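You operate a simulated robot arm through the tools that you are given. There is no shell and no other tool.

The job below is to be done with a simulated robot arm. You get a single attempt, and the scene is never put back.

Task
Press the blue top piece onto the blue heel in the hand press.
Fine: heel in the slide's cradle, top piece straight on it, slide in, pull the lever, then draw the slide out again.
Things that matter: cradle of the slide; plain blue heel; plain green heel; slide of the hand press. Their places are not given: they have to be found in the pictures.

The check looks at the end state, three seconds after you hand in, the way a careful person would. Anything else that was tipped, shoved, dropped, spilled or broken makes it a failure.

Robot
A 6-joint arm with a two-finger parallel gripper, fixed in place. Base frame: the origin is at the foot of the arm, x ahead of it, y to its left, z up; the work surface is at about z = 800. Readings come in mm, degrees, newtons and seconds.
With the tool pointing down near the work surface it reaches from about 240 to 640 mm from the base axis. Its first joint turns from -66.0 to 66.0 degrees. Payload 2.7 kg.
The TCP is the grasp point between the finger pads, 23 mm short of the fingertips. In the tool frame z runs along the fingers and y along their closing line. Largest opening 94 mm; finger width 38, thickness 10; the body of the gripper, 54 by 96 mm, starts 39 mm behind the TCP.
Orientation is that of the tool frame in the base frame, as a unit quaternion [x, y, z, w]. With the fingers straight down and closing along the base's y, the tool's x points along the base's -x, its y along +y and its z along -z.

Tools
- The arm moves only by the tool nudge_tool. Its arguments are lists of equal length, an entry for each row: "jaw": the gripper command, from -1 (shut) to 1 (fully open), values between in proportion; "delta_pos": the shift along the base's x, y, z in units of 50 mm (1.0 is 50 mm), a list of three; "dr": the turn, a rotation vector about the base's x, y, z in units of 8 degrees (1.0 is 8 degrees), a list of three. In form: {"jaw": [jaw, ...], "delta_pos": [[tx, ty, tz], ...], "dr": [[rx, ry, rz], ...]}. A call has 1 to 20 rows; each row shifts and turns the commanded pose from where the row before left it. A call with a number of a shift or a turn outside -1 to 1 is refused whole. A row lasts 0.2 s, in which the tool goes at most 50 mm and 8.6 degrees; a call with a longer step from one row to the next is refused whole, and so is a gripper value outside its range. A pose out of reach is approached as far as the arm can. The call stops where the force on the tool passes 90 N (or 10 N more than at its start, if that is more) or the arm is blocked; 0.2 s more then pass. The fingers move at their own pace (about 45 mm/s each) and stop on an object; they squeeze with about 40 N. The grip force told is the motor's: it shows also when the fingers shut on nothing. Time passes only in rows, and 0.2 s behind the last, so rows that do not move let the fingers close. It gives the time, the measured TCP pose, the force on the tool (base axes), the opening and the grip force at its end, in the units of the frame above (readings bear some noise), with the torque about the TCP (base axes, N m) and any sound that the robot's microphone picked up.
- Cameras (640 x 400 px; columns grow to the right, rows downward): "scene" is fixed at [85.8, -431.4, 1418.2]; the picture's right is [0.72, -0.70, 0.00], its down [-0.31, -0.31, -0.90] and it looks along [0.63, 0.64, -0.44] (base axes); focal length 309 px, centre (320, 200). "wrist" rides on the gripper at [87, 16, -74] in the tool frame; the picture's right is [-0.18, 0.98, 0.00], its down [-0.58, -0.11, -0.81] and it looks along [-0.79, -0.15, 0.59] (tool axes); focal length 243 px, centre (320, 200).
- get_image(camera): a new picture of that camera. It takes no simulated time.
- pixel_to_xyz(camera, pixels): there is no depth. For up to 12 entries [column, row, z] of the newest picture of that camera ("zoom" is the newest enlarged one), the place [x, y] in the base frame at which the ray of that pixel passes the height z, good to about 2 mm. It takes no simulated time.
- close_up(camera, box): a new picture of the part [left, top, right, bottom] of that camera's present view, enlarged. It takes no simulated time.
- sign_off(): hands the job in; it is judged then, once.

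Open the gripper and draw the arm clear of the work before you hand the job in, unless the task says otherwise.

The tools are called as a command line: name --argument value ..., lists and objects as JSON in quotes. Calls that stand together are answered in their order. nudge_tool: Moves the arm, as the interface text tells. Its arguments: {"type":"object","properties":{"jaw":{"type":"array"},"delta_pos":{"type":"array"},"dr":{"type":"array"}},"required":["jaw","delta_pos","dr"]} The other tools are called the same way: get_image (camera) takes a picture; pixel_to_xyz (camera, pixels) gives the place at which the rays of pixels pass given heights; close_up (camera, box) takes an enlarged picture of a part of a camera's view; sign_off () hands the job in.

At the start:

```text
time_s: 0.0
tool_pos: [400.2, 141.0, 1240.9]
tool_rot: [0.0, 1.0, 0.0, 0.001]
contact_force: [0.1, -0.3, -0.1]
ft_torque: [0.02, -0.02, -0.02]
gripper_width: 94.2
grip_force: 0.0
```

scene: 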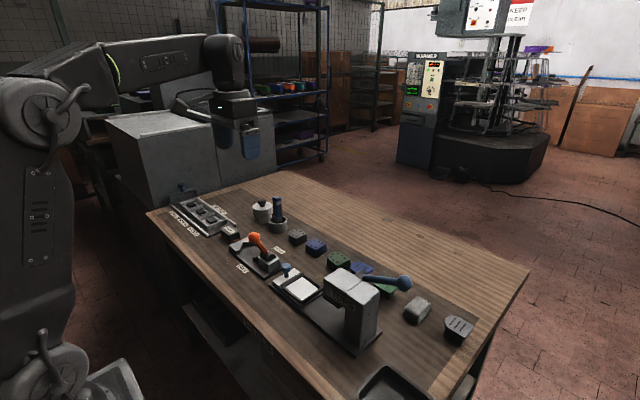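
wrist: 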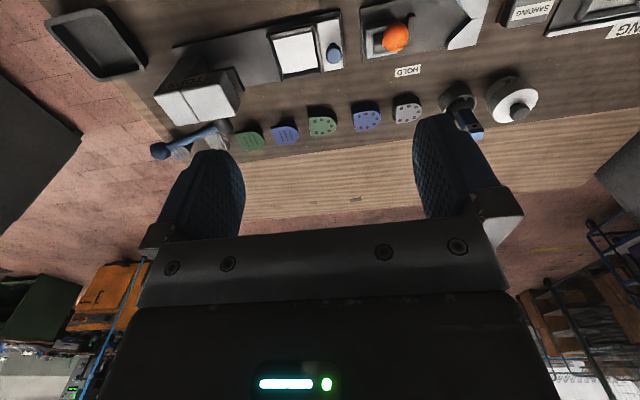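

The pictures show a bench with a hand press (around scene pixel 350,305), a slide with a white pad (300,287), and a row of coloured pieces. I take enlarged views to identify the parts.

close_up --camera "scene" --box '[220, 180, 420, 305]'

close_up --camera "scene" --box '[300, 250, 500, 375]'

close_up --camera "wrist" --box '[140, 0, 380, 150]'

close_up --camera "wrist" --box '[340, 0, 580, 150]'

```text
3.20 times, centred on (320, 242) of scene
```

zoom: 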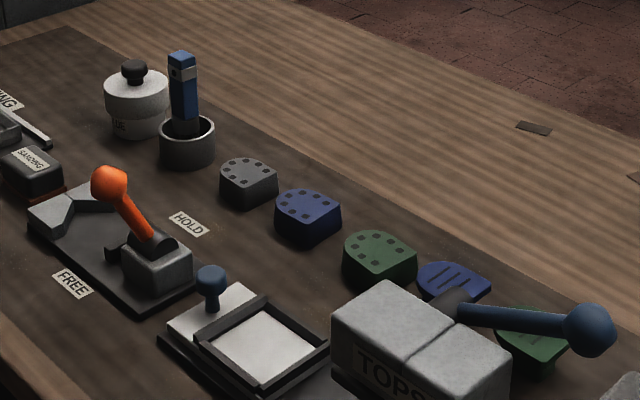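

```text
3.20 times, centred on (400, 312) of scene
```

zoom: 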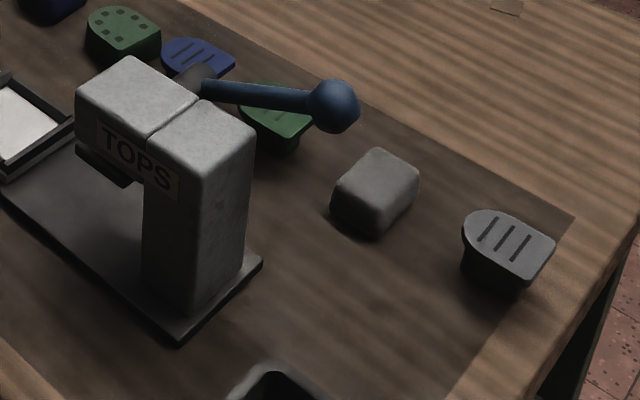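

```text
2.67 times, centred on (260, 75) of wrist
```

zoom: 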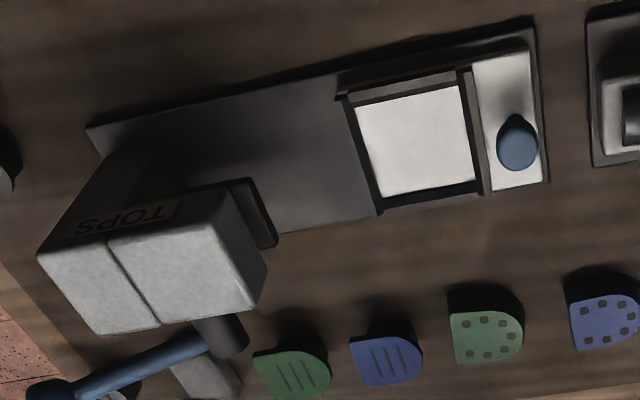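

```text
2.67 times, centred on (460, 75) of wrist
```

zoom: 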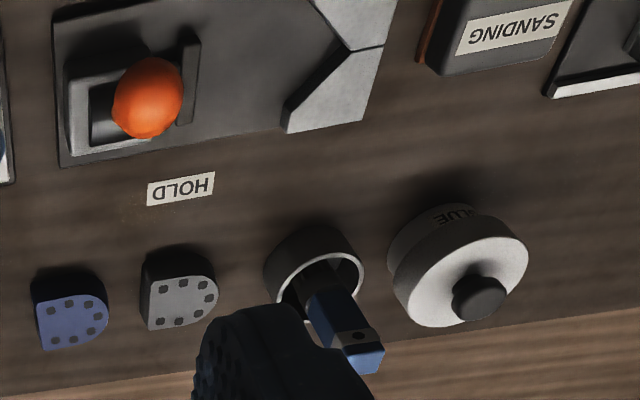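

I locate the main features: heels, slide, press and lever with the scene and wrist pictures at plausible heights.

pixel_to_xyz --camera "wrist" --pixels '[[250, 138, 820], [285, 133, 820], [322, 125, 820], [367, 119, 820], [407, 110, 820], [456, 101, 830], [295, 52, 810], [333, 54, 830], [395, 38, 850], [158, 151, 950], [200, 100, 930], [215, 118, 800]]'

pixel_to_xyz --camera "scene" --pixels '[[297, 237, 820], [316, 245, 820], [338, 258, 820], [362, 267, 820], [386, 288, 820], [418, 308, 820], [458, 327, 820], [300, 287, 815], [286, 268, 830], [256, 238, 870], [404, 283, 950], [355, 285, 930]]'

```text
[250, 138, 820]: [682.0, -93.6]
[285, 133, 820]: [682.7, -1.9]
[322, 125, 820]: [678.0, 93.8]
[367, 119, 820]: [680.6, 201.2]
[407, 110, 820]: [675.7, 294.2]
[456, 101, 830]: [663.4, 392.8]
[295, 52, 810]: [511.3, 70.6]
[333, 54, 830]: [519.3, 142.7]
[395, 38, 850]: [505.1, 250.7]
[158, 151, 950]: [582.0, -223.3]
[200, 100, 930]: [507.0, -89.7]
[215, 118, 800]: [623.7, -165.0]
```

```text
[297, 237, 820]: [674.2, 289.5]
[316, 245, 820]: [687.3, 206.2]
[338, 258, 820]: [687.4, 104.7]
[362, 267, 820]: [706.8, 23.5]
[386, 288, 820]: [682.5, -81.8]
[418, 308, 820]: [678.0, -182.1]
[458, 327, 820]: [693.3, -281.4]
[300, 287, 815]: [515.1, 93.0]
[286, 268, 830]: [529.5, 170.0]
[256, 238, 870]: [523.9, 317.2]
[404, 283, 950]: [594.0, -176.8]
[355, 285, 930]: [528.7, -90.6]
```

The row of heels lies around x≈680; I need a closer look to tell top pieces from heels, so I move the empty gripper lower over the bench, well above everything.

nudge_tool --jaw '[1, 1, 1, 1, 1, 1]' --delta_pos '[[0, -0.27, -0.6], [0, -0.27, -0.6], [0, -0.27, -0.6], [0, -0.27, -0.6], [0, -0.27, -0.6], [0, -0.27, -0.6]]' --dr '[[0, 0, 0], [0, 0, 0], [0, 0, 0], [0, 0, 0], [0, 0, 0], [0, 0, 0]]'

get_image --camera "wrist"

get_image --camera "scene"

```text
time_s: 1.4
tool_pos: [400.2, 58.6, 1062.4]
tool_rot: [0.001, 1.0, 0.0, 0.002]
contact_force: [0.2, -0.7, 0.0]
ft_torque: [0.0, -0.03, 0.0]
gripper_width: 94.1
grip_force: 0.1
```

```text
taken
```

wrist: 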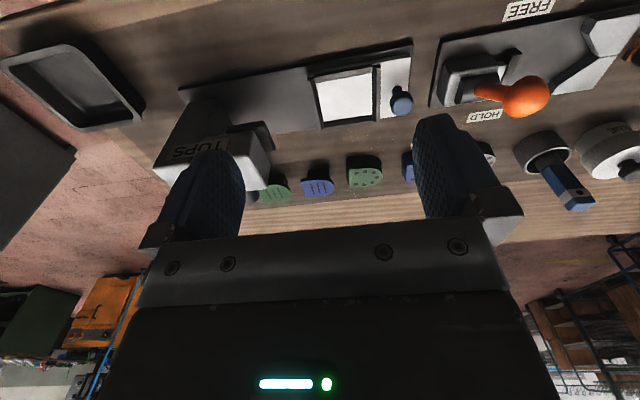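

```text
taken
```

scene: 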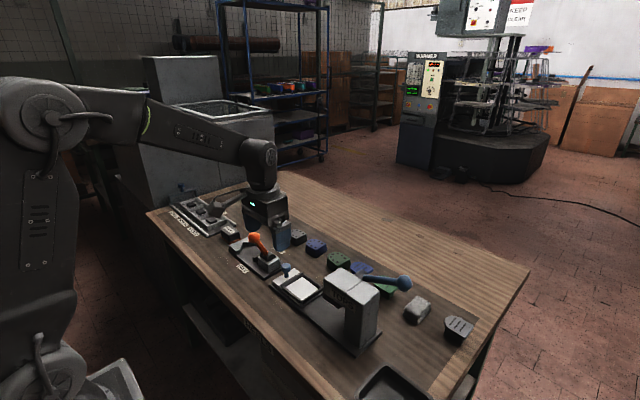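

The lower view shows heels at wrist (275,190), (317,186), (364,172). I enlarge them.

close_up --camera "wrist" --box '[240, 140, 420, 220]'

close_up --camera "wrist" --box '[170, 30, 430, 190]'

close_up --camera "scene" --box '[280, 220, 420, 310]'

```text
3.56 times, centred on (330, 180) of wrist
```

zoom: 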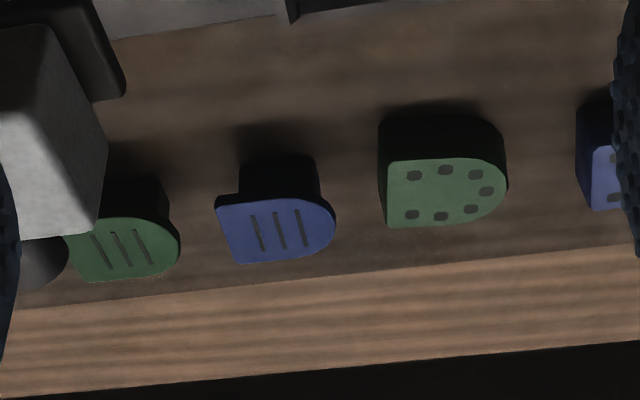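

```text
2.46 times, centred on (300, 110) of wrist
```

zoom: 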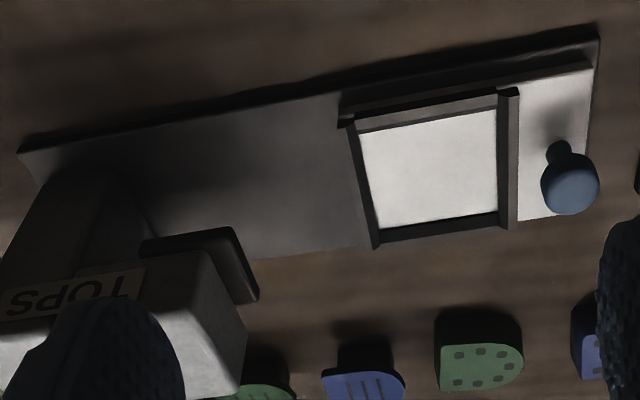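

```text
4.44 times, centred on (350, 265) of scene
```

zoom: 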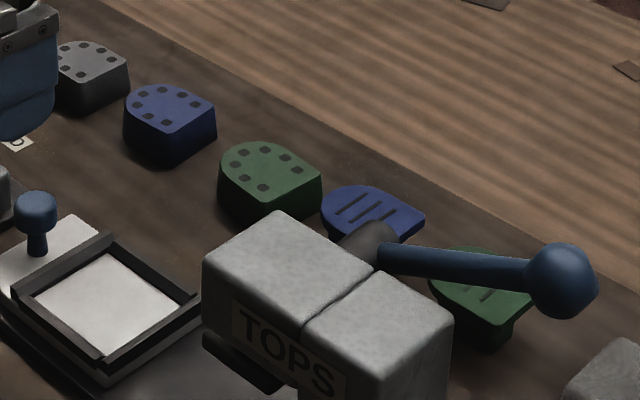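

The dotted thick pieces are the plain heels; the grooved thin pieces on small dark stands are the top pieces. I now triangulate the blue heel, green heel and blue top piece, and the cradle, from zoom (scene) and wrist pixels.

pixel_to_xyz --camera "zoom" --pixels '[[168, 108, 830], [168, 108, 850], [270, 168, 830], [270, 168, 850], [373, 213, 830], [373, 213, 850], [110, 305, 815], [37, 208, 840], [168, 167, 800], [268, 232, 800], [216, 130, 800], [122, 150, 800]]'

pixel_to_xyz --camera "wrist" --pixels '[[365, 194, 830], [365, 194, 850], [318, 204.7, 830], [318, 204.7, 850], [275, 209.5, 830], [275, 209.5, 850], [365, 170, 800], [349, 99, 815], [402, 104, 840]]'

```text
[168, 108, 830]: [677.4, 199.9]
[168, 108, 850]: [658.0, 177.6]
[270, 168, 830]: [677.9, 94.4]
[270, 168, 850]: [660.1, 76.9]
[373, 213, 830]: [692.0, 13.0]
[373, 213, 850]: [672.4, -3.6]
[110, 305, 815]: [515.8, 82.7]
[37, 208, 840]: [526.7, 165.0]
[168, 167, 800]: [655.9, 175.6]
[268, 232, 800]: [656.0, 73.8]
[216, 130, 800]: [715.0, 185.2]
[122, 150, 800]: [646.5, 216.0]
```

```text
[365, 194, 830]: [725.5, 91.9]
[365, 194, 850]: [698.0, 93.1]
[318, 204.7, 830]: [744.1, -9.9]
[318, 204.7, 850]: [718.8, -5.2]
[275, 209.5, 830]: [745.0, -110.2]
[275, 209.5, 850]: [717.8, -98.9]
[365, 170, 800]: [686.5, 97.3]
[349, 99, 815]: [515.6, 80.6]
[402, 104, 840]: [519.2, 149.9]
```

I recompute with corrected wrist pixels (the zoom was taller than its box): green heel (365,178), blue top (318,188), green top (275,193).

pixel_to_xyz --camera "wrist" --pixels '[[365, 178.5, 830], [365, 178.5, 850], [318, 188.5, 830], [318, 188.5, 850], [275, 193.5, 830], [275, 193.5, 850]]'

close_up --camera "wrist" --box '[300, 50, 430, 131]'

```text
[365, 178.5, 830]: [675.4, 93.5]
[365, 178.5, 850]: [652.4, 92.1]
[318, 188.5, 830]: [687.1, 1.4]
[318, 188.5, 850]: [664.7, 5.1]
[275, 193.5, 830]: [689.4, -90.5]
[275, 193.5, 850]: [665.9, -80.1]
```

```text
4.92 times, centred on (365, 90) of wrist
```

zoom: 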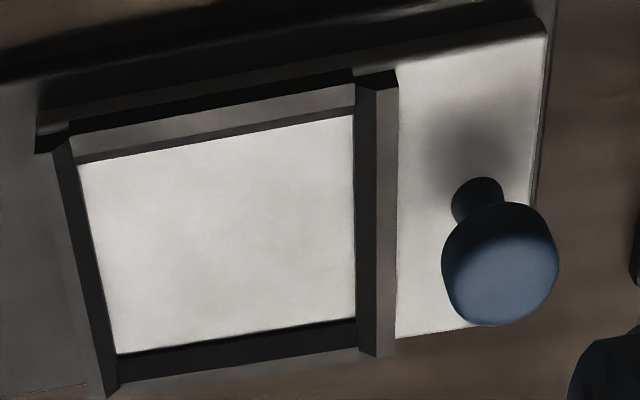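

Triangulation gives green heel top ≈(677,94,830), blue heel top ≈(677,200,830), blue top piece ≈(678,3,838), cradle ≈(515,81). I move over toward the blue heel at a safe height for a close view and to test reach.

nudge_tool --jaw '[1, 1, 1, 1, 1, 1]' --delta_pos '[[0.65, 0.4, -0.2], [0.65, 0.4, -0.2], [0.65, 0.4, -0.2], [0.65, 0.4, -0.2], [0.65, 0.4, -0.2], [0.65, 0.4, -0.2]]' --dr '[[0, 0, 0], [0, 0, 0], [0, 0, 0], [0, 0, 0], [0, 0, 0], [0, 0, 0]]'

get_image --camera "wrist"

get_image --camera "scene"

```text
time_s: 2.8
tool_pos: [596.1, 179.7, 999.4]
tool_rot: [0.0, 1.0, 0.0, 0.001]
contact_force: [0.3, 0.7, 0.2]
ft_torque: [0.04, 0.0, 0.01]
gripper_width: 93.9
grip_force: 0.1
```

```text
taken
```

wrist: 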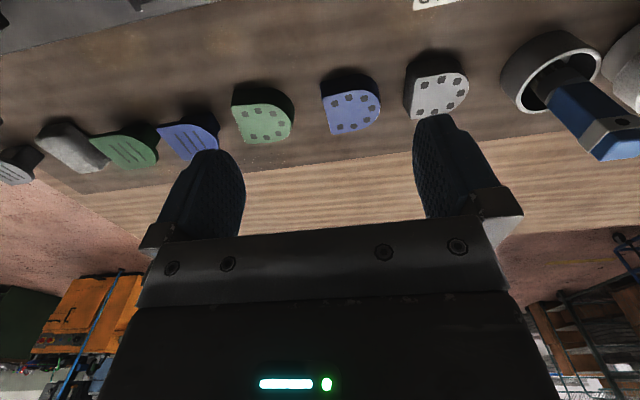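

```text
taken
```

scene: 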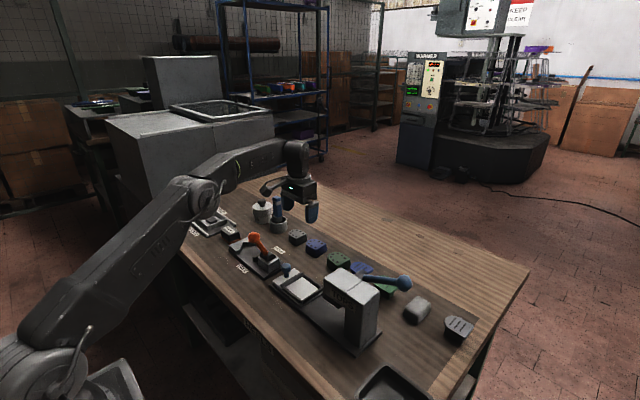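

The arm reaches here; the blue heel is at wrist (350,107). I enlarge the row of heels for measurements.

close_up --camera "wrist" --box '[220, 60, 412, 180]'

close_up --camera "scene" --box '[280, 220, 408, 300]'

```text
3.33 times, centred on (316, 120) of wrist
```

zoom: 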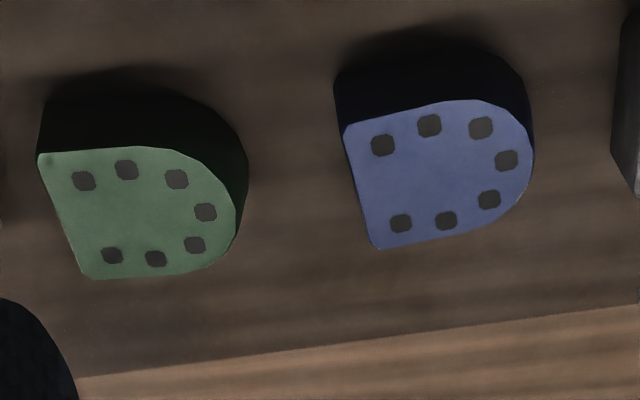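

```text
5.00 times, centred on (344, 260) of scene
```

zoom: 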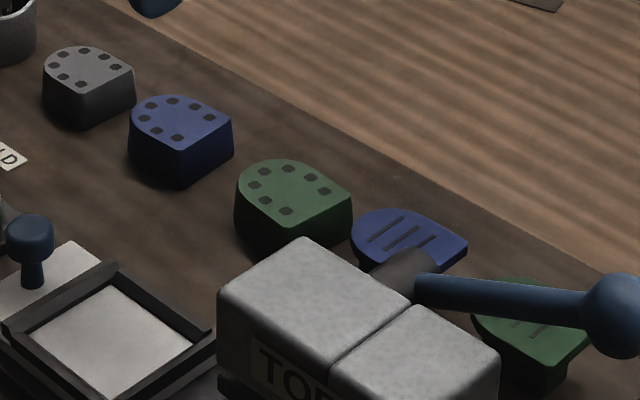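

I query the blue heel's outline (top face corners at wrist (322.9,99.9), (333.4,135), tip (380,106.5)) at z≈830 and scene counterparts to fix height and size.

pixel_to_xyz --camera "wrist" --pixels '[[322.9, 99.9, 830], [333.4, 135, 830], [380, 106.5, 830], [359.5, 90, 830], [358, 130.5, 830], [320.5, 85.5, 800], [231.3, 106.3, 830], [246.5, 143.2, 830], [290.5, 122.5, 830], [231, 96, 800]]'

pixel_to_xyz --camera "zoom" --pixels '[[183, 152, 830], [233, 120, 830], [132, 112, 830], [150, 95, 830], [180, 187, 800], [232, 153, 800], [128, 150, 800], [469, 239, 835], [353, 222, 835], [378, 210, 835]]'

```text
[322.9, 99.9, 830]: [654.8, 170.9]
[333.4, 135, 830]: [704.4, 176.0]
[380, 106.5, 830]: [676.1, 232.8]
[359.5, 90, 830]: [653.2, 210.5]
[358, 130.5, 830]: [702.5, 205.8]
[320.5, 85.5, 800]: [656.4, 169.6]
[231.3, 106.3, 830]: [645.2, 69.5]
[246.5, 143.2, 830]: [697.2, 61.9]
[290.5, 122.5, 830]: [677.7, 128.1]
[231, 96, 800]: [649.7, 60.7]
```

```text
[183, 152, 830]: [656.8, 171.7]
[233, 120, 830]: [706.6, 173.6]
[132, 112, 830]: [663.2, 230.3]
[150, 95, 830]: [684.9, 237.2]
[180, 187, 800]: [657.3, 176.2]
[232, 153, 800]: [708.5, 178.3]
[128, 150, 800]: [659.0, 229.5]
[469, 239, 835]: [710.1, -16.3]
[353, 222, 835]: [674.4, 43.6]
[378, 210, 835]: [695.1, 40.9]
```

Blue heel: top ≈z 830, x≈654–705, flat face y≈173, tip y≈234 (about 51×61×30 mm). Now I test the reach above it at z≈900 with the tool vertical.

nudge_tool --jaw '[1, 1, 1, 1, 1]' --delta_pos '[[0.54, 0.157, -0.66], [0.54, 0.157, -0.66], [0.54, 0.157, -0.66], [0, 0, 0], [0, 0, 0]]' --dr '[[0, 0, 0], [0, 0, 0], [0, 0, 0], [0, 0, 0], [0, 0, 0]]'

get_image --camera "wrist"

```text
time_s: 4.0
tool_pos: [616.9, 184.0, 917.2]
tool_rot: [0.0, 1.0, -0.001, 0.001]
contact_force: [-0.6, 0.3, -0.1]
ft_torque: [0.01, -0.03, -0.02]
gripper_width: 93.9
grip_force: 0.0
out of reach, approached as far as the arm can: row 1, 2, 3
```

```text
taken
```

wrist: 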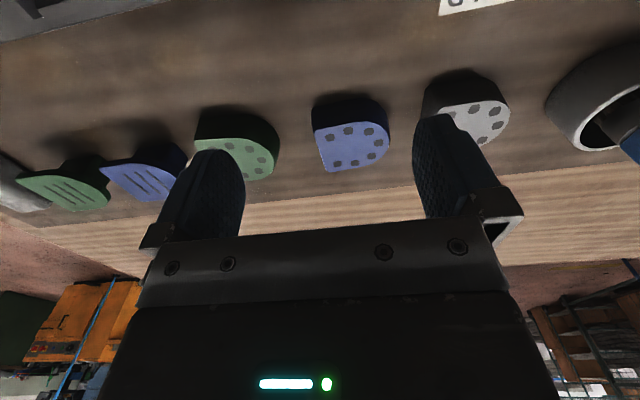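

The vertical tool stops at radius ≈644, so the heels need an outward tilt. I look at the gripper and the clamp/slide area in the scene view to plan clearance.

close_up --camera "scene" --box '[220, 120, 380, 220]'

close_up --camera "scene" --box '[215, 210, 375, 310]'

```text
4.00 times, centred on (300, 170) of scene
```

zoom: 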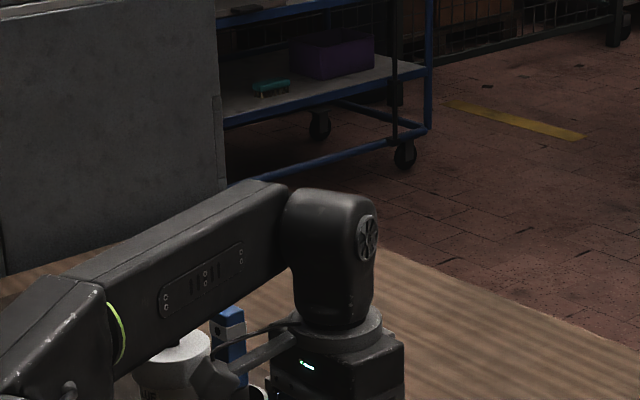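

```text
4.00 times, centred on (295, 260) of scene
```

zoom: 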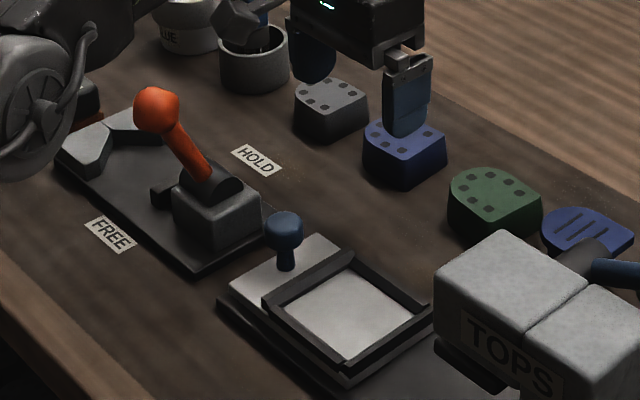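

I query positions of the clamp block, orange ball, and cradle corners in this zoom to check clearances for a tilted tool.

pixel_to_xyz --camera "zoom" --pixels '[[157, 110, 870], [157, 110, 900], [215, 250, 810], [258, 208, 835], [195, 277, 803], [268, 240, 803], [285, 230, 845], [286, 262, 812], [346, 252, 820], [265, 300, 820], [350, 368, 820], [432, 308, 820]]'

close_up --camera "wrist" --box '[240, 60, 432, 180]'

```text
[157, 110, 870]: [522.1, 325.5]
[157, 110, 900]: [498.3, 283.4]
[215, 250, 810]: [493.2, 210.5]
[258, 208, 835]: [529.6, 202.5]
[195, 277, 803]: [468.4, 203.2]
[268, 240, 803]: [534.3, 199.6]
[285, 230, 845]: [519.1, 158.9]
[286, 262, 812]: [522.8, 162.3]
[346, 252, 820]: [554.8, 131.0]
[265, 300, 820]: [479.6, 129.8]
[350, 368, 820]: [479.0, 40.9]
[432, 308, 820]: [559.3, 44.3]
```

```text
3.33 times, centred on (336, 120) of wrist
```

zoom: 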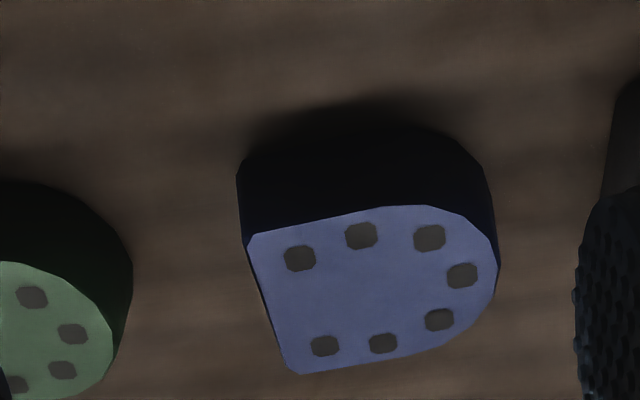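

The wrist-to-TCP length looks like ≈175 mm, so about 25° of outward tilt should give the ~60 mm needed. I tilt the tool in place (about base −y) at safe height and check the pose.

nudge_tool --jaw '[1, 1, 1, 1, 1]' --delta_pos '[[0, 0, 0], [0, 0, 0], [0, 0, 0], [0, 0, 0], [0, 0, 0]]' --dr '[[0, -0.8, 0], [0, -0.8, 0], [0, -0.8, 0], [0, -0.8, 0], [0, 0, 0]]'

get_image --camera "wrist"

get_image --camera "scene"

```text
time_s: 5.2
tool_pos: [616.8, 182.5, 918.6]
tool_rot: [0.0, 0.975, 0.0, 0.223]
contact_force: [0.0, 0.2, -0.4]
ft_torque: [-0.02, -0.03, 0.01]
gripper_width: 94.2
grip_force: 0.0
```

```text
taken
```

wrist: 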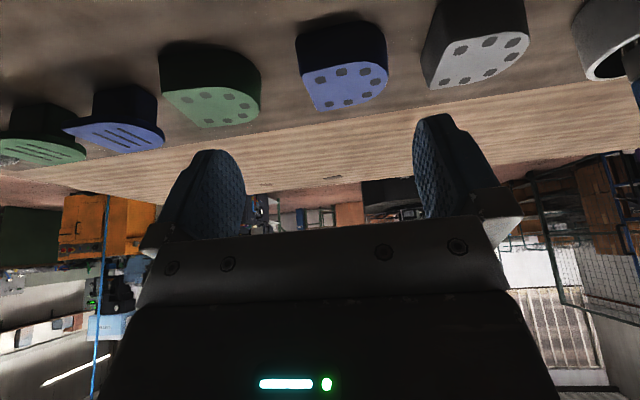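

```text
taken
```

scene: 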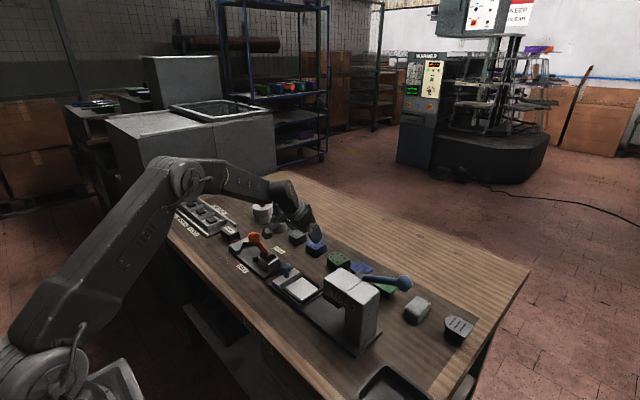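

The tilt is 25.8° and the arm holds position. Now I step outward to above the heel at z≈885 to test reach (lowest finger corner ≈856, above the heel top 830).

nudge_tool --jaw '[1, 1, 1, 1]' --delta_pos '[[0.4, 0.137, -0.22], [0.4, 0.137, -0.22], [0.4, 0.137, -0.22], [0, 0, 0]]' --dr '[[0, 0, 0], [0, 0, 0], [0, 0, 0], [0, 0, 0]]'

get_image --camera "wrist"

close_up --camera "scene" --box '[220, 170, 380, 270]'

```text
time_s: 6.2
tool_pos: [676.9, 204.0, 885.8]
tool_rot: [-0.001, 0.975, 0.0, 0.222]
contact_force: [-0.4, -0.5, 0.1]
ft_torque: [0.0, -0.04, 0.0]
gripper_width: 93.9
grip_force: 0.1
```

```text
taken
```

wrist: 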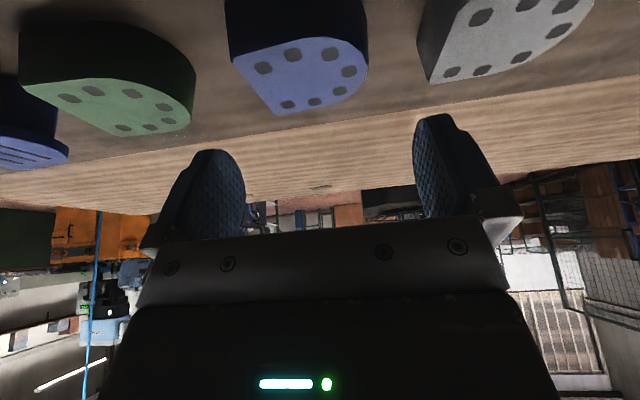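

```text
4.00 times, centred on (300, 220) of scene
```

zoom: 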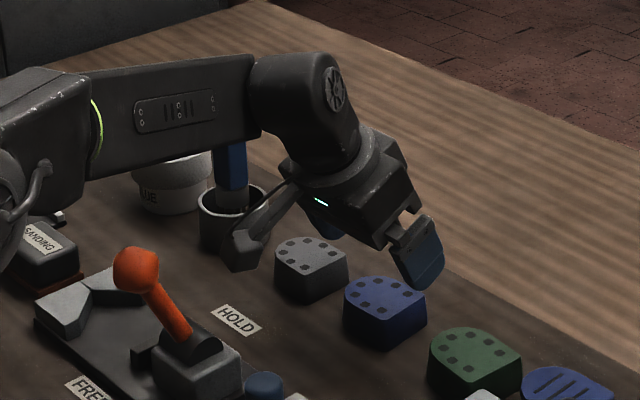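

Reach is fine: TCP (677,204,886). I zoom on the blue heel from here to refine its position and yaw.

close_up --camera "wrist" --box '[200, 0, 424, 140]'

```text
2.86 times, centred on (312, 70) of wrist
```

zoom: 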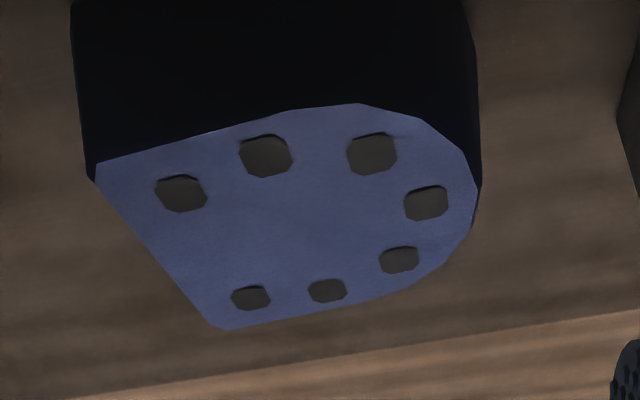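

I query the heel's top-face outline at z=830 from this zoom.

pixel_to_xyz --camera "zoom" --pixels '[[95, 165, 830], [215, 329, 830], [360, 104, 830], [235, 130, 830], [420, 118, 830], [478, 188, 830], [470, 235, 830], [410, 288, 830], [300, 317, 830], [79, 0, 800], [87, 175, 830]]'

```text
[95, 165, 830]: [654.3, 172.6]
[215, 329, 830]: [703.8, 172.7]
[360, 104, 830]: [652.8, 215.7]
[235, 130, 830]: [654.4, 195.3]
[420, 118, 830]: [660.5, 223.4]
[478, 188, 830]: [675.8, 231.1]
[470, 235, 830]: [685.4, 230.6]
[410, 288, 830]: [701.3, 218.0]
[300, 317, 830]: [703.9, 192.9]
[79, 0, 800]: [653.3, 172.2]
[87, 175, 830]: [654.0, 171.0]
```

Blue heel: x 653.5–704, flat face y≈172.5, tip y≈232, yaw ≈0. Before grasping I measure the cradle depth to choose the grip height.

close_up --camera "scene" --box '[265, 255, 345, 305]'

```text
8.00 times, centred on (305, 280) of scene
```

zoom: 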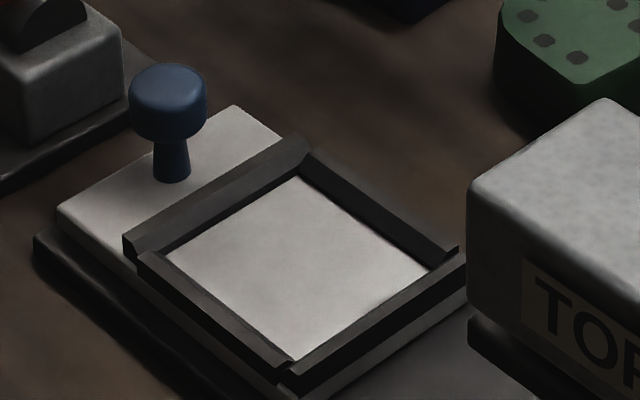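

I query pad and bar corners of the cradle at a few heights.

pixel_to_xyz --camera "zoom" --pixels '[[298, 178, 812], [298, 178, 816], [165, 252, 822], [298, 360, 822], [428, 268, 822], [57, 210, 812], [232, 105, 812], [123, 238, 822], [300, 137, 822], [171, 180, 812], [168, 90, 845], [35, 240, 805]]'

```text
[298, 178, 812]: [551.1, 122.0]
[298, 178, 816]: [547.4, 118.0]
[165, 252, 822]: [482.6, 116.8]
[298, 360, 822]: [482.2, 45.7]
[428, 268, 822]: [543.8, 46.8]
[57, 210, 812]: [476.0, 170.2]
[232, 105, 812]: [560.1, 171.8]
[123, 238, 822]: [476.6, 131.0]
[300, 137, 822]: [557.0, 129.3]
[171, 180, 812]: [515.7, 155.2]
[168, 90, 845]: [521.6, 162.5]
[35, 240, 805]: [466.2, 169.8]
```

I raise the tool and swing it to a downward-looking pose over the cradle to measure the cradle, press and lever more precisely before grasping.

nudge_tool --jaw '[1, 1, 1, 1, 1, 1, 1, 1, 1, 1, 1]' --delta_pos '[[-0.2, 0, 0.8], [-0.4, 0, 0.8], [-0.43, -0.24, 0], [-0.43, -0.24, 0], [-0.43, -0.24, 0], [-0.43, -0.24, 0], [-0.43, -0.24, 0], [-0.43, -0.24, 0], [-0.43, -0.24, 0], [-0.43, -0.24, 0], [0, 0, 0]]' --dr '[[0, 0, 0], [0, 0, 0], [0, 1, 0], [0, 1, 0], [0, 1, 0], [0, 1, 0], [0, 1, 0], [0, 1, 0], [0, 1, 0], [0, 1, 0], [0, 0, 0]]'

get_image --camera "wrist"

get_image --camera "scene"

```text
time_s: 8.6
tool_pos: [475.2, 107.6, 966.5]
tool_rot: [0.0, 0.944, 0.001, -0.33]
contact_force: [0.1, -0.8, 0.0]
ft_torque: [-0.04, 0.0, 0.01]
gripper_width: 93.8
grip_force: 0.1
```

```text
taken
```

wrist: 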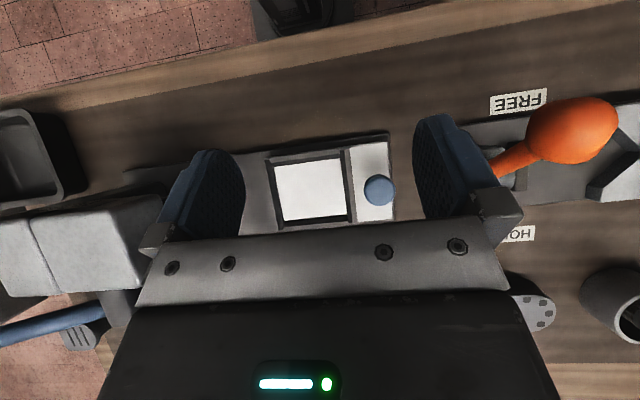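

```text
taken
```

scene: 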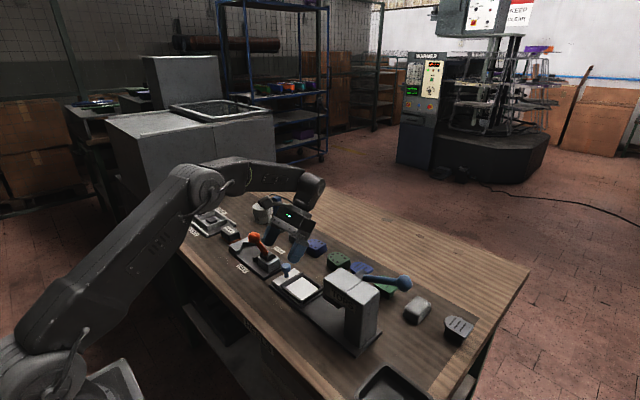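

The downward view shows the cradle at wrist (310,190) and knob at (380,191). I enlarge it for corner measurements.

close_up --camera "wrist" --box '[256, 130, 400, 220]'

```text
4.44 times, centred on (328, 175) of wrist
```

zoom: 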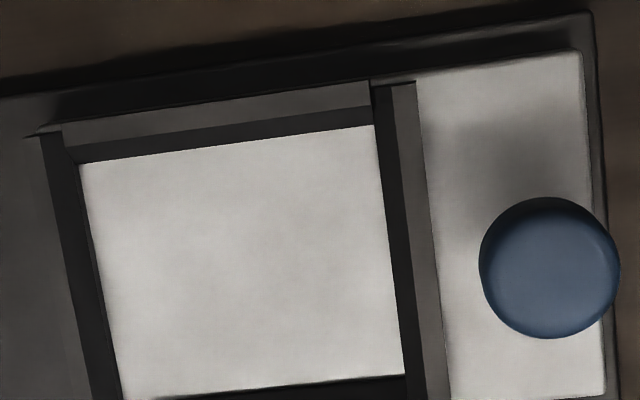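

I query pad corners and bar edges at candidate heights from this zoom.

pixel_to_xyz --camera "zoom" --pixels '[[80, 165, 812], [373, 125, 812], [403, 375, 812], [122, 398, 812], [62, 131, 822], [370, 80, 822], [394, 85, 822], [415, 83, 822], [40, 132, 822], [580, 52, 812], [605, 395, 812], [550, 265, 845]]'

pixel_to_xyz --camera "wrist" --pixels '[[275, 228, 822], [355, 223, 822], [395, 222, 812], [130, 172, 805], [392, 132, 803]]'

```text
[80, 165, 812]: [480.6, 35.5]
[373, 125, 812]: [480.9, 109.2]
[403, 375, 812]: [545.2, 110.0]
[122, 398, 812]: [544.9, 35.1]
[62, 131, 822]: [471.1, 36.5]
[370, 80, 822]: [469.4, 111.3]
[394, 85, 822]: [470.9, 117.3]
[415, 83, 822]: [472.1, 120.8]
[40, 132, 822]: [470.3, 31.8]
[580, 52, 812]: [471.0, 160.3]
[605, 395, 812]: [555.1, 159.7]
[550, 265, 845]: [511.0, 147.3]
```

```text
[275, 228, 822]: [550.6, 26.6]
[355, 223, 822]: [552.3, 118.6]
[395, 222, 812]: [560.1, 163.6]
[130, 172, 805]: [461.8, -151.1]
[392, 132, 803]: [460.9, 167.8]
```

The cradle floor triangulates to z≈824, x 479.5–541, y 39–110 (centre ≈(510.5,75)), with bars to z≈832; knob top ≈(507,146,862). Now I measure the press head and lever in the scene view.

close_up --camera "scene" --box '[300, 260, 428, 340]'

close_up --camera "wrist" --box '[0, 150, 240, 300]'

```text
5.00 times, centred on (364, 300) of scene
```

zoom: 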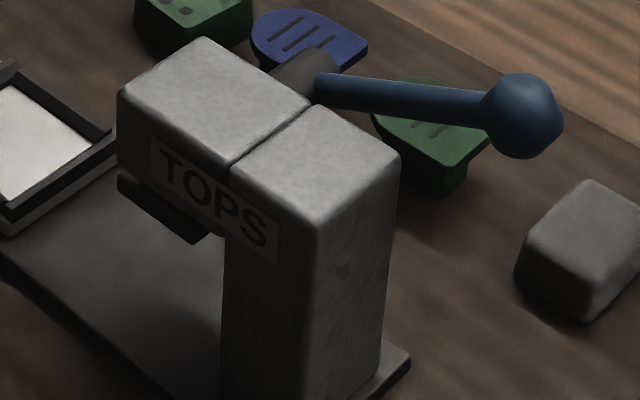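

```text
2.67 times, centred on (120, 225) of wrist
```

zoom: 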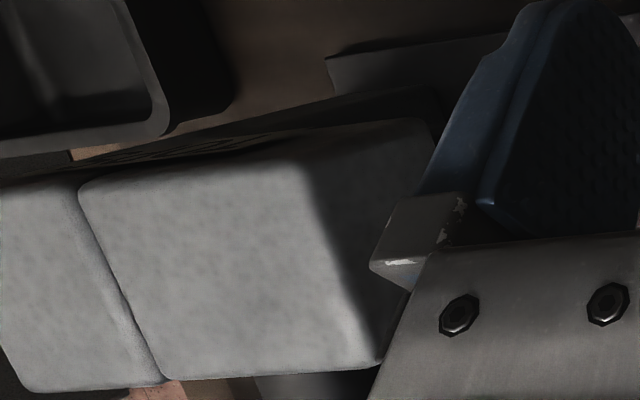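

I query head-top corners in both views and the lever ball/pivot.

pixel_to_xyz --camera "wrist" --pixels '[[159.4, 195.7, 940], [140.6, 286.9, 940], [30, 219, 940]]'

pixel_to_xyz --camera "scene" --pixels '[[323.4, 278.4, 940], [340.6, 267.6, 940], [380, 291, 940], [363.6, 305, 940], [404.2, 283.2, 940], [365, 276.5, 920], [324, 297, 870], [340, 308, 870], [346.6, 305.5, 940], [404.2, 283.2, 980]]'

```text
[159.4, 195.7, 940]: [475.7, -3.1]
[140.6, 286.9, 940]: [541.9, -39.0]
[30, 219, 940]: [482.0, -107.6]
```

```text
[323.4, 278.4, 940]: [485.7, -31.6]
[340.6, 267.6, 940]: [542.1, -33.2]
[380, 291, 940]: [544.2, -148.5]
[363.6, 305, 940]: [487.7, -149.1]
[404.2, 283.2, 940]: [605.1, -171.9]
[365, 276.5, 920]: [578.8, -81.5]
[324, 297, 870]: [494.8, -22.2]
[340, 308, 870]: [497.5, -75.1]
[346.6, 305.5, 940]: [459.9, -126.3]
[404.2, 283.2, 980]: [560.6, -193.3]
```

The head spans x 486–543, y −33 to −149 with top z≈940. I now return to the outward-tilted pose above the blue heel with jaws partly open (~80 mm).

nudge_tool --jaw '[0.7, 0.7, 0.7, 0.7, 0.7, 0.7, 0.7, 0.7, 0.7, 0.7, 0.7]' --delta_pos '[[0.43, 0.237, 0], [0.43, 0.237, 0], [0.43, 0.237, 0], [0.43, 0.237, 0], [0.43, 0.237, 0], [0.43, 0.237, 0], [0.43, 0.237, 0], [0.43, 0.237, 0], [0.318, 0, -0.785], [0.318, 0, -0.785], [0, 0, 0]]' --dr '[[0, -1, 0], [0, -1, 0], [0, -1, 0], [0, -1, 0], [0, -1, 0], [0, -1, 0], [0, -1, 0], [0, -1, 0], [0, 0, 0], [0, 0, 0], [0, 0, 0]]'

get_image --camera "wrist"

close_up --camera "scene" --box '[260, 190, 388, 270]'

```text
time_s: 11.0
tool_pos: [681.4, 204.6, 886.4]
tool_rot: [0.0, 0.975, 0.0, 0.224]
contact_force: [-0.1, -1.1, 0.5]
ft_torque: [0.01, -0.01, 0.03]
gripper_width: 79.8
grip_force: 0.0
```

```text
taken
```

wrist: 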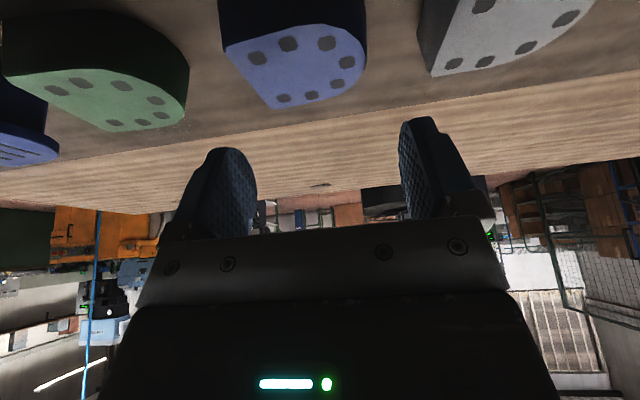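

```text
5.00 times, centred on (324, 230) of scene
```

zoom: 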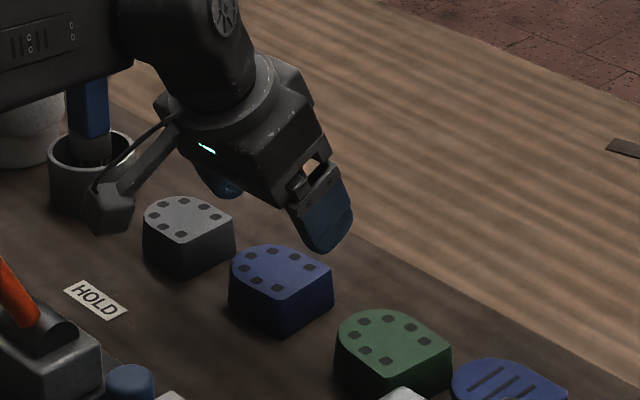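

Reading (681.4, 204.6, 886.4). I re-measure the heel outline from this picture to align y before descending.

close_up --camera "wrist" --box '[200, 0, 424, 140]'

```text
2.86 times, centred on (312, 70) of wrist
```

zoom: 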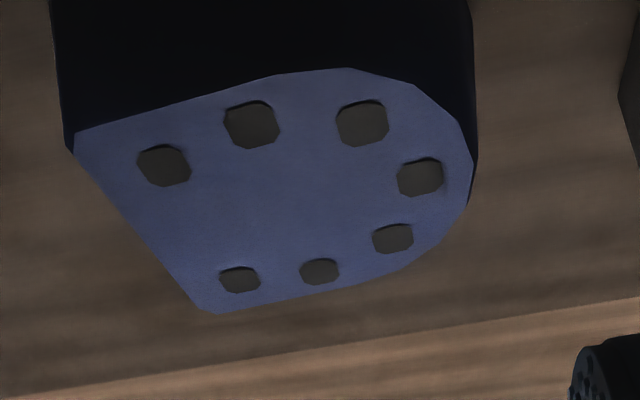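

I query the new outline: corners (75,135), (205,313), tip (472,165).

pixel_to_xyz --camera "zoom" --pixels '[[75, 135, 830], [205, 312, 830], [345, 68, 830], [472, 160, 830], [466, 205, 830], [400, 270, 830], [290, 298, 830]]'

```text
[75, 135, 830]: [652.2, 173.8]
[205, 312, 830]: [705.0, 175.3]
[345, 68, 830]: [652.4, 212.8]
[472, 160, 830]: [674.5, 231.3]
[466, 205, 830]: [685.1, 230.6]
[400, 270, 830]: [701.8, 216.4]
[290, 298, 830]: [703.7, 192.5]
```

Heel centre is ≈(678.5, 203), consistent. I descend straight to z≈840 (finger corners ≈811) with the 80 mm opening.

nudge_tool --jaw '[0.7, 0.7, 0.7, 0.7, 0.7]' --delta_pos '[[0, -0.02, -0.3], [0, 0, -0.3], [0, 0, -0.2], [0, 0, -0.13], [0, 0, 0]]' --dr '[[0, 0, 0], [0, 0, 0], [0, 0, 0], [0, 0, 0], [0, 0, 0]]'

get_image --camera "wrist"

close_up --camera "scene" --box '[260, 190, 388, 270]'

```text
time_s: 12.2
tool_pos: [678.3, 202.0, 841.1]
tool_rot: [0.0, 0.975, 0.0, 0.223]
contact_force: [-0.2, -0.5, 0.8]
ft_torque: [-0.02, 0.02, 0.03]
gripper_width: 79.7
grip_force: 0.1
```

```text
taken
```

wrist: 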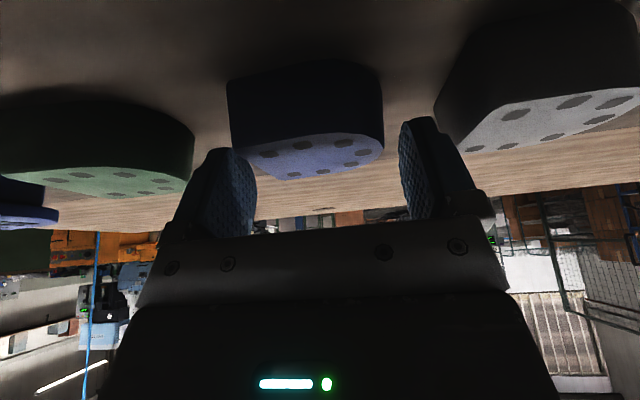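

```text
5.00 times, centred on (324, 230) of scene
```

zoom: 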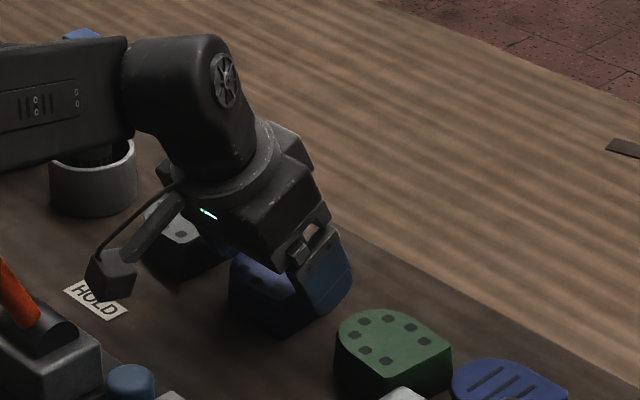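

Fingers straddle the blue heel with clearance both sides. I close the jaws and hold.

nudge_tool --jaw '[-1, -1, -1, -1, -1]' --delta_pos '[[0, 0, 0], [0, 0, 0], [0, 0, 0], [0, 0, 0], [0, 0, 0]]' --dr '[[0, 0, 0], [0, 0, 0], [0, 0, 0], [0, 0, 0], [0, 0, 0]]'

get_image --camera "wrist"

close_up --camera "scene" --box '[260, 190, 388, 270]'

```text
time_s: 13.4
tool_pos: [678.9, 201.5, 840.7]
tool_rot: [0.0, 0.975, 0.0, 0.223]
contact_force: [0.4, -0.1, -0.5]
ft_torque: [-0.02, -0.01, 0.03]
gripper_width: 63.4
grip_force: 39.9
```

```text
taken
```

wrist: 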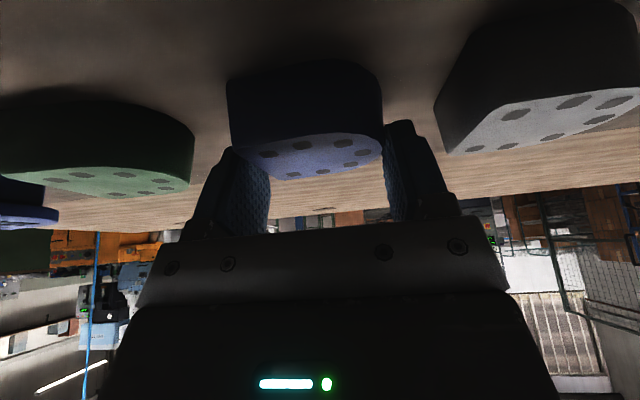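

```text
5.00 times, centred on (324, 230) of scene
```

zoom: 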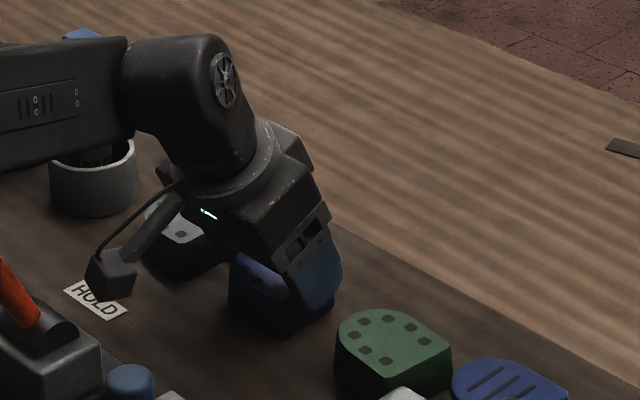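

Gripped: width 63.4, force 39.9 N. I lift gently 90 mm and check the heel stays level.

nudge_tool --jaw '[-1, -1, -1, -1, -1, -1, -1]' --delta_pos '[[0, 0, 0.1], [0, 0, 0.2], [0, 0, 0.36], [0, 0, 0.36], [0, 0, 0.36], [0, 0, 0.36], [0, 0, 0]]' --dr '[[0, 0, 0], [0, 0, 0], [0, 0, 0], [0, 0, 0], [0, 0, 0], [0, 0, 0], [0, 0, 0]]'

get_image --camera "wrist"

close_up --camera "scene" --box '[260, 180, 388, 260]'

```text
time_s: 15.0
tool_pos: [677.0, 201.3, 927.6]
tool_rot: [0.0, 0.975, 0.001, 0.222]
contact_force: [0.0, 0.3, 0.3]
ft_torque: [-0.03, -0.02, -0.01]
gripper_width: 0.0
grip_force: 40.0
```

```text
taken
```

wrist: 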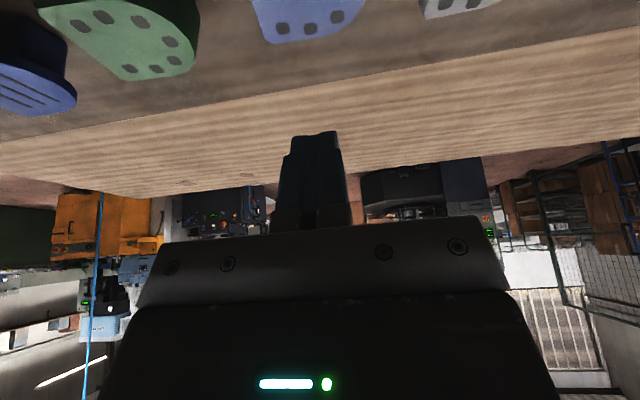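

```text
5.00 times, centred on (324, 220) of scene
```

zoom: 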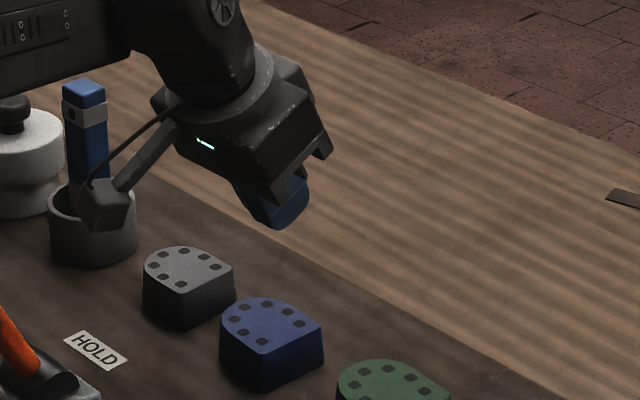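

The heel slipped out (width 0), and it is still upright on the bench at nearly the same place. I stay up, and look closely at its profile to choose a better grasp.

close_up --camera "scene" --box '[290, 230, 354, 270]'

close_up --camera "wrist" --box '[200, 0, 424, 140]'

```text
10.00 times, centred on (322, 250) of scene
```

zoom: 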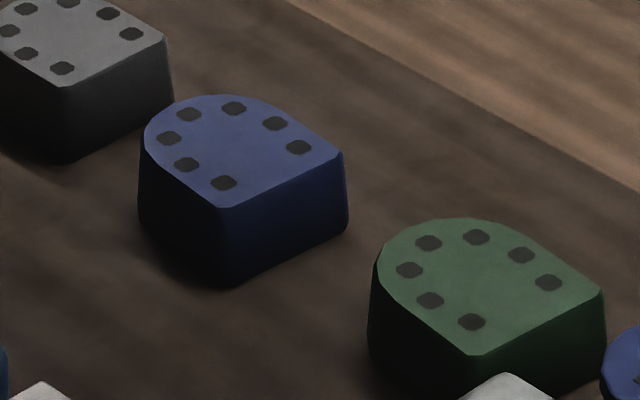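

```text
2.86 times, centred on (312, 70) of wrist
```

zoom: 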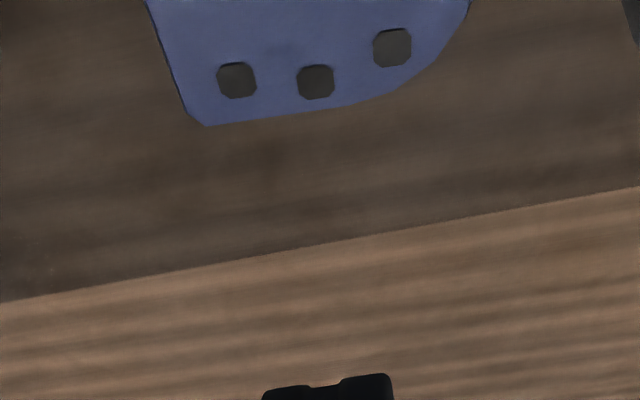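

I query the heel's present outline at top z=830 and base z=800 in the scene zoom.

pixel_to_xyz --camera "scene" --pixels '[[313, 250.7, 830], [324.3, 245.2, 830], [304.5, 243.5, 830], [307.5, 240.5, 830], [312.2, 258.7, 800], [324.8, 252.3, 800], [303.7, 251.5, 800], [311.5, 239.5, 830]]'

```text
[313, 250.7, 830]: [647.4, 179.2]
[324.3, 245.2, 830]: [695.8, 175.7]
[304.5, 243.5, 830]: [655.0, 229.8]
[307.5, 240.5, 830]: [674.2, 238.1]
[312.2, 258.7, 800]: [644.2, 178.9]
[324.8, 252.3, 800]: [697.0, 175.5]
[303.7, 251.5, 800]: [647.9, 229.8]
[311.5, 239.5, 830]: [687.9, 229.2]
```

The heel now sits at x≈647–697, flat face y≈177, slightly yawed. I open the jaws, back off a little at height and re-measure with the wrist camera.

nudge_tool --jaw '[0.7, 0.7, 0.7, 0.7, 0.7]' --delta_pos '[[-0.5, 0.05, 0], [-0.5, 0.05, 0], [0, 0, -0.1], [0, 0, 0], [0, 0, 0]]' --dr '[[0, 0, 0], [0, 0, 0], [0, 0, 0], [0, 0, 0], [0, 0, 0]]'

close_up --camera "wrist" --box '[220, 0, 412, 120]'

```text
time_s: 16.2
tool_pos: [627.8, 206.4, 922.1]
tool_rot: [0.0, 0.975, 0.0, 0.222]
contact_force: [0.4, -0.6, -0.9]
ft_torque: [0.03, -0.01, -0.03]
gripper_width: 79.8
grip_force: 0.1
```

```text
3.33 times, centred on (316, 60) of wrist
```

zoom: 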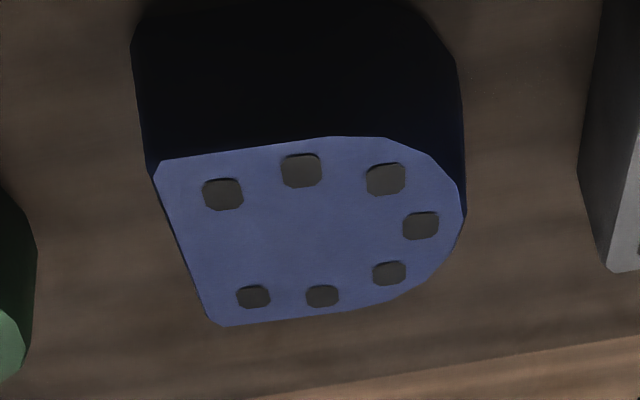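

I query the heel's outline (zoom corners (157,170), (213,324), tip (463,200)) and the base corners.

pixel_to_xyz --camera "zoom" --pixels '[[155, 170, 830], [213, 324, 830], [330, 137, 830], [388, 138, 830], [463, 195, 830], [462, 225, 830], [390, 302, 830], [300, 317, 830], [131, 45, 800], [457, 70, 800], [135, 20, 800], [464, 215, 825]]'

```text
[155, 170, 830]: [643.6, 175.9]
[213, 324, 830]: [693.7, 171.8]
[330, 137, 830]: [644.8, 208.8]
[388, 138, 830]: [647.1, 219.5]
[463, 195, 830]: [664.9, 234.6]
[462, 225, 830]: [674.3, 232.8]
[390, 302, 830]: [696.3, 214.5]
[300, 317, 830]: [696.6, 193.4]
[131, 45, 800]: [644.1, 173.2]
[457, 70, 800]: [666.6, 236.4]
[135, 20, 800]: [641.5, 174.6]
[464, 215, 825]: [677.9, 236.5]
```

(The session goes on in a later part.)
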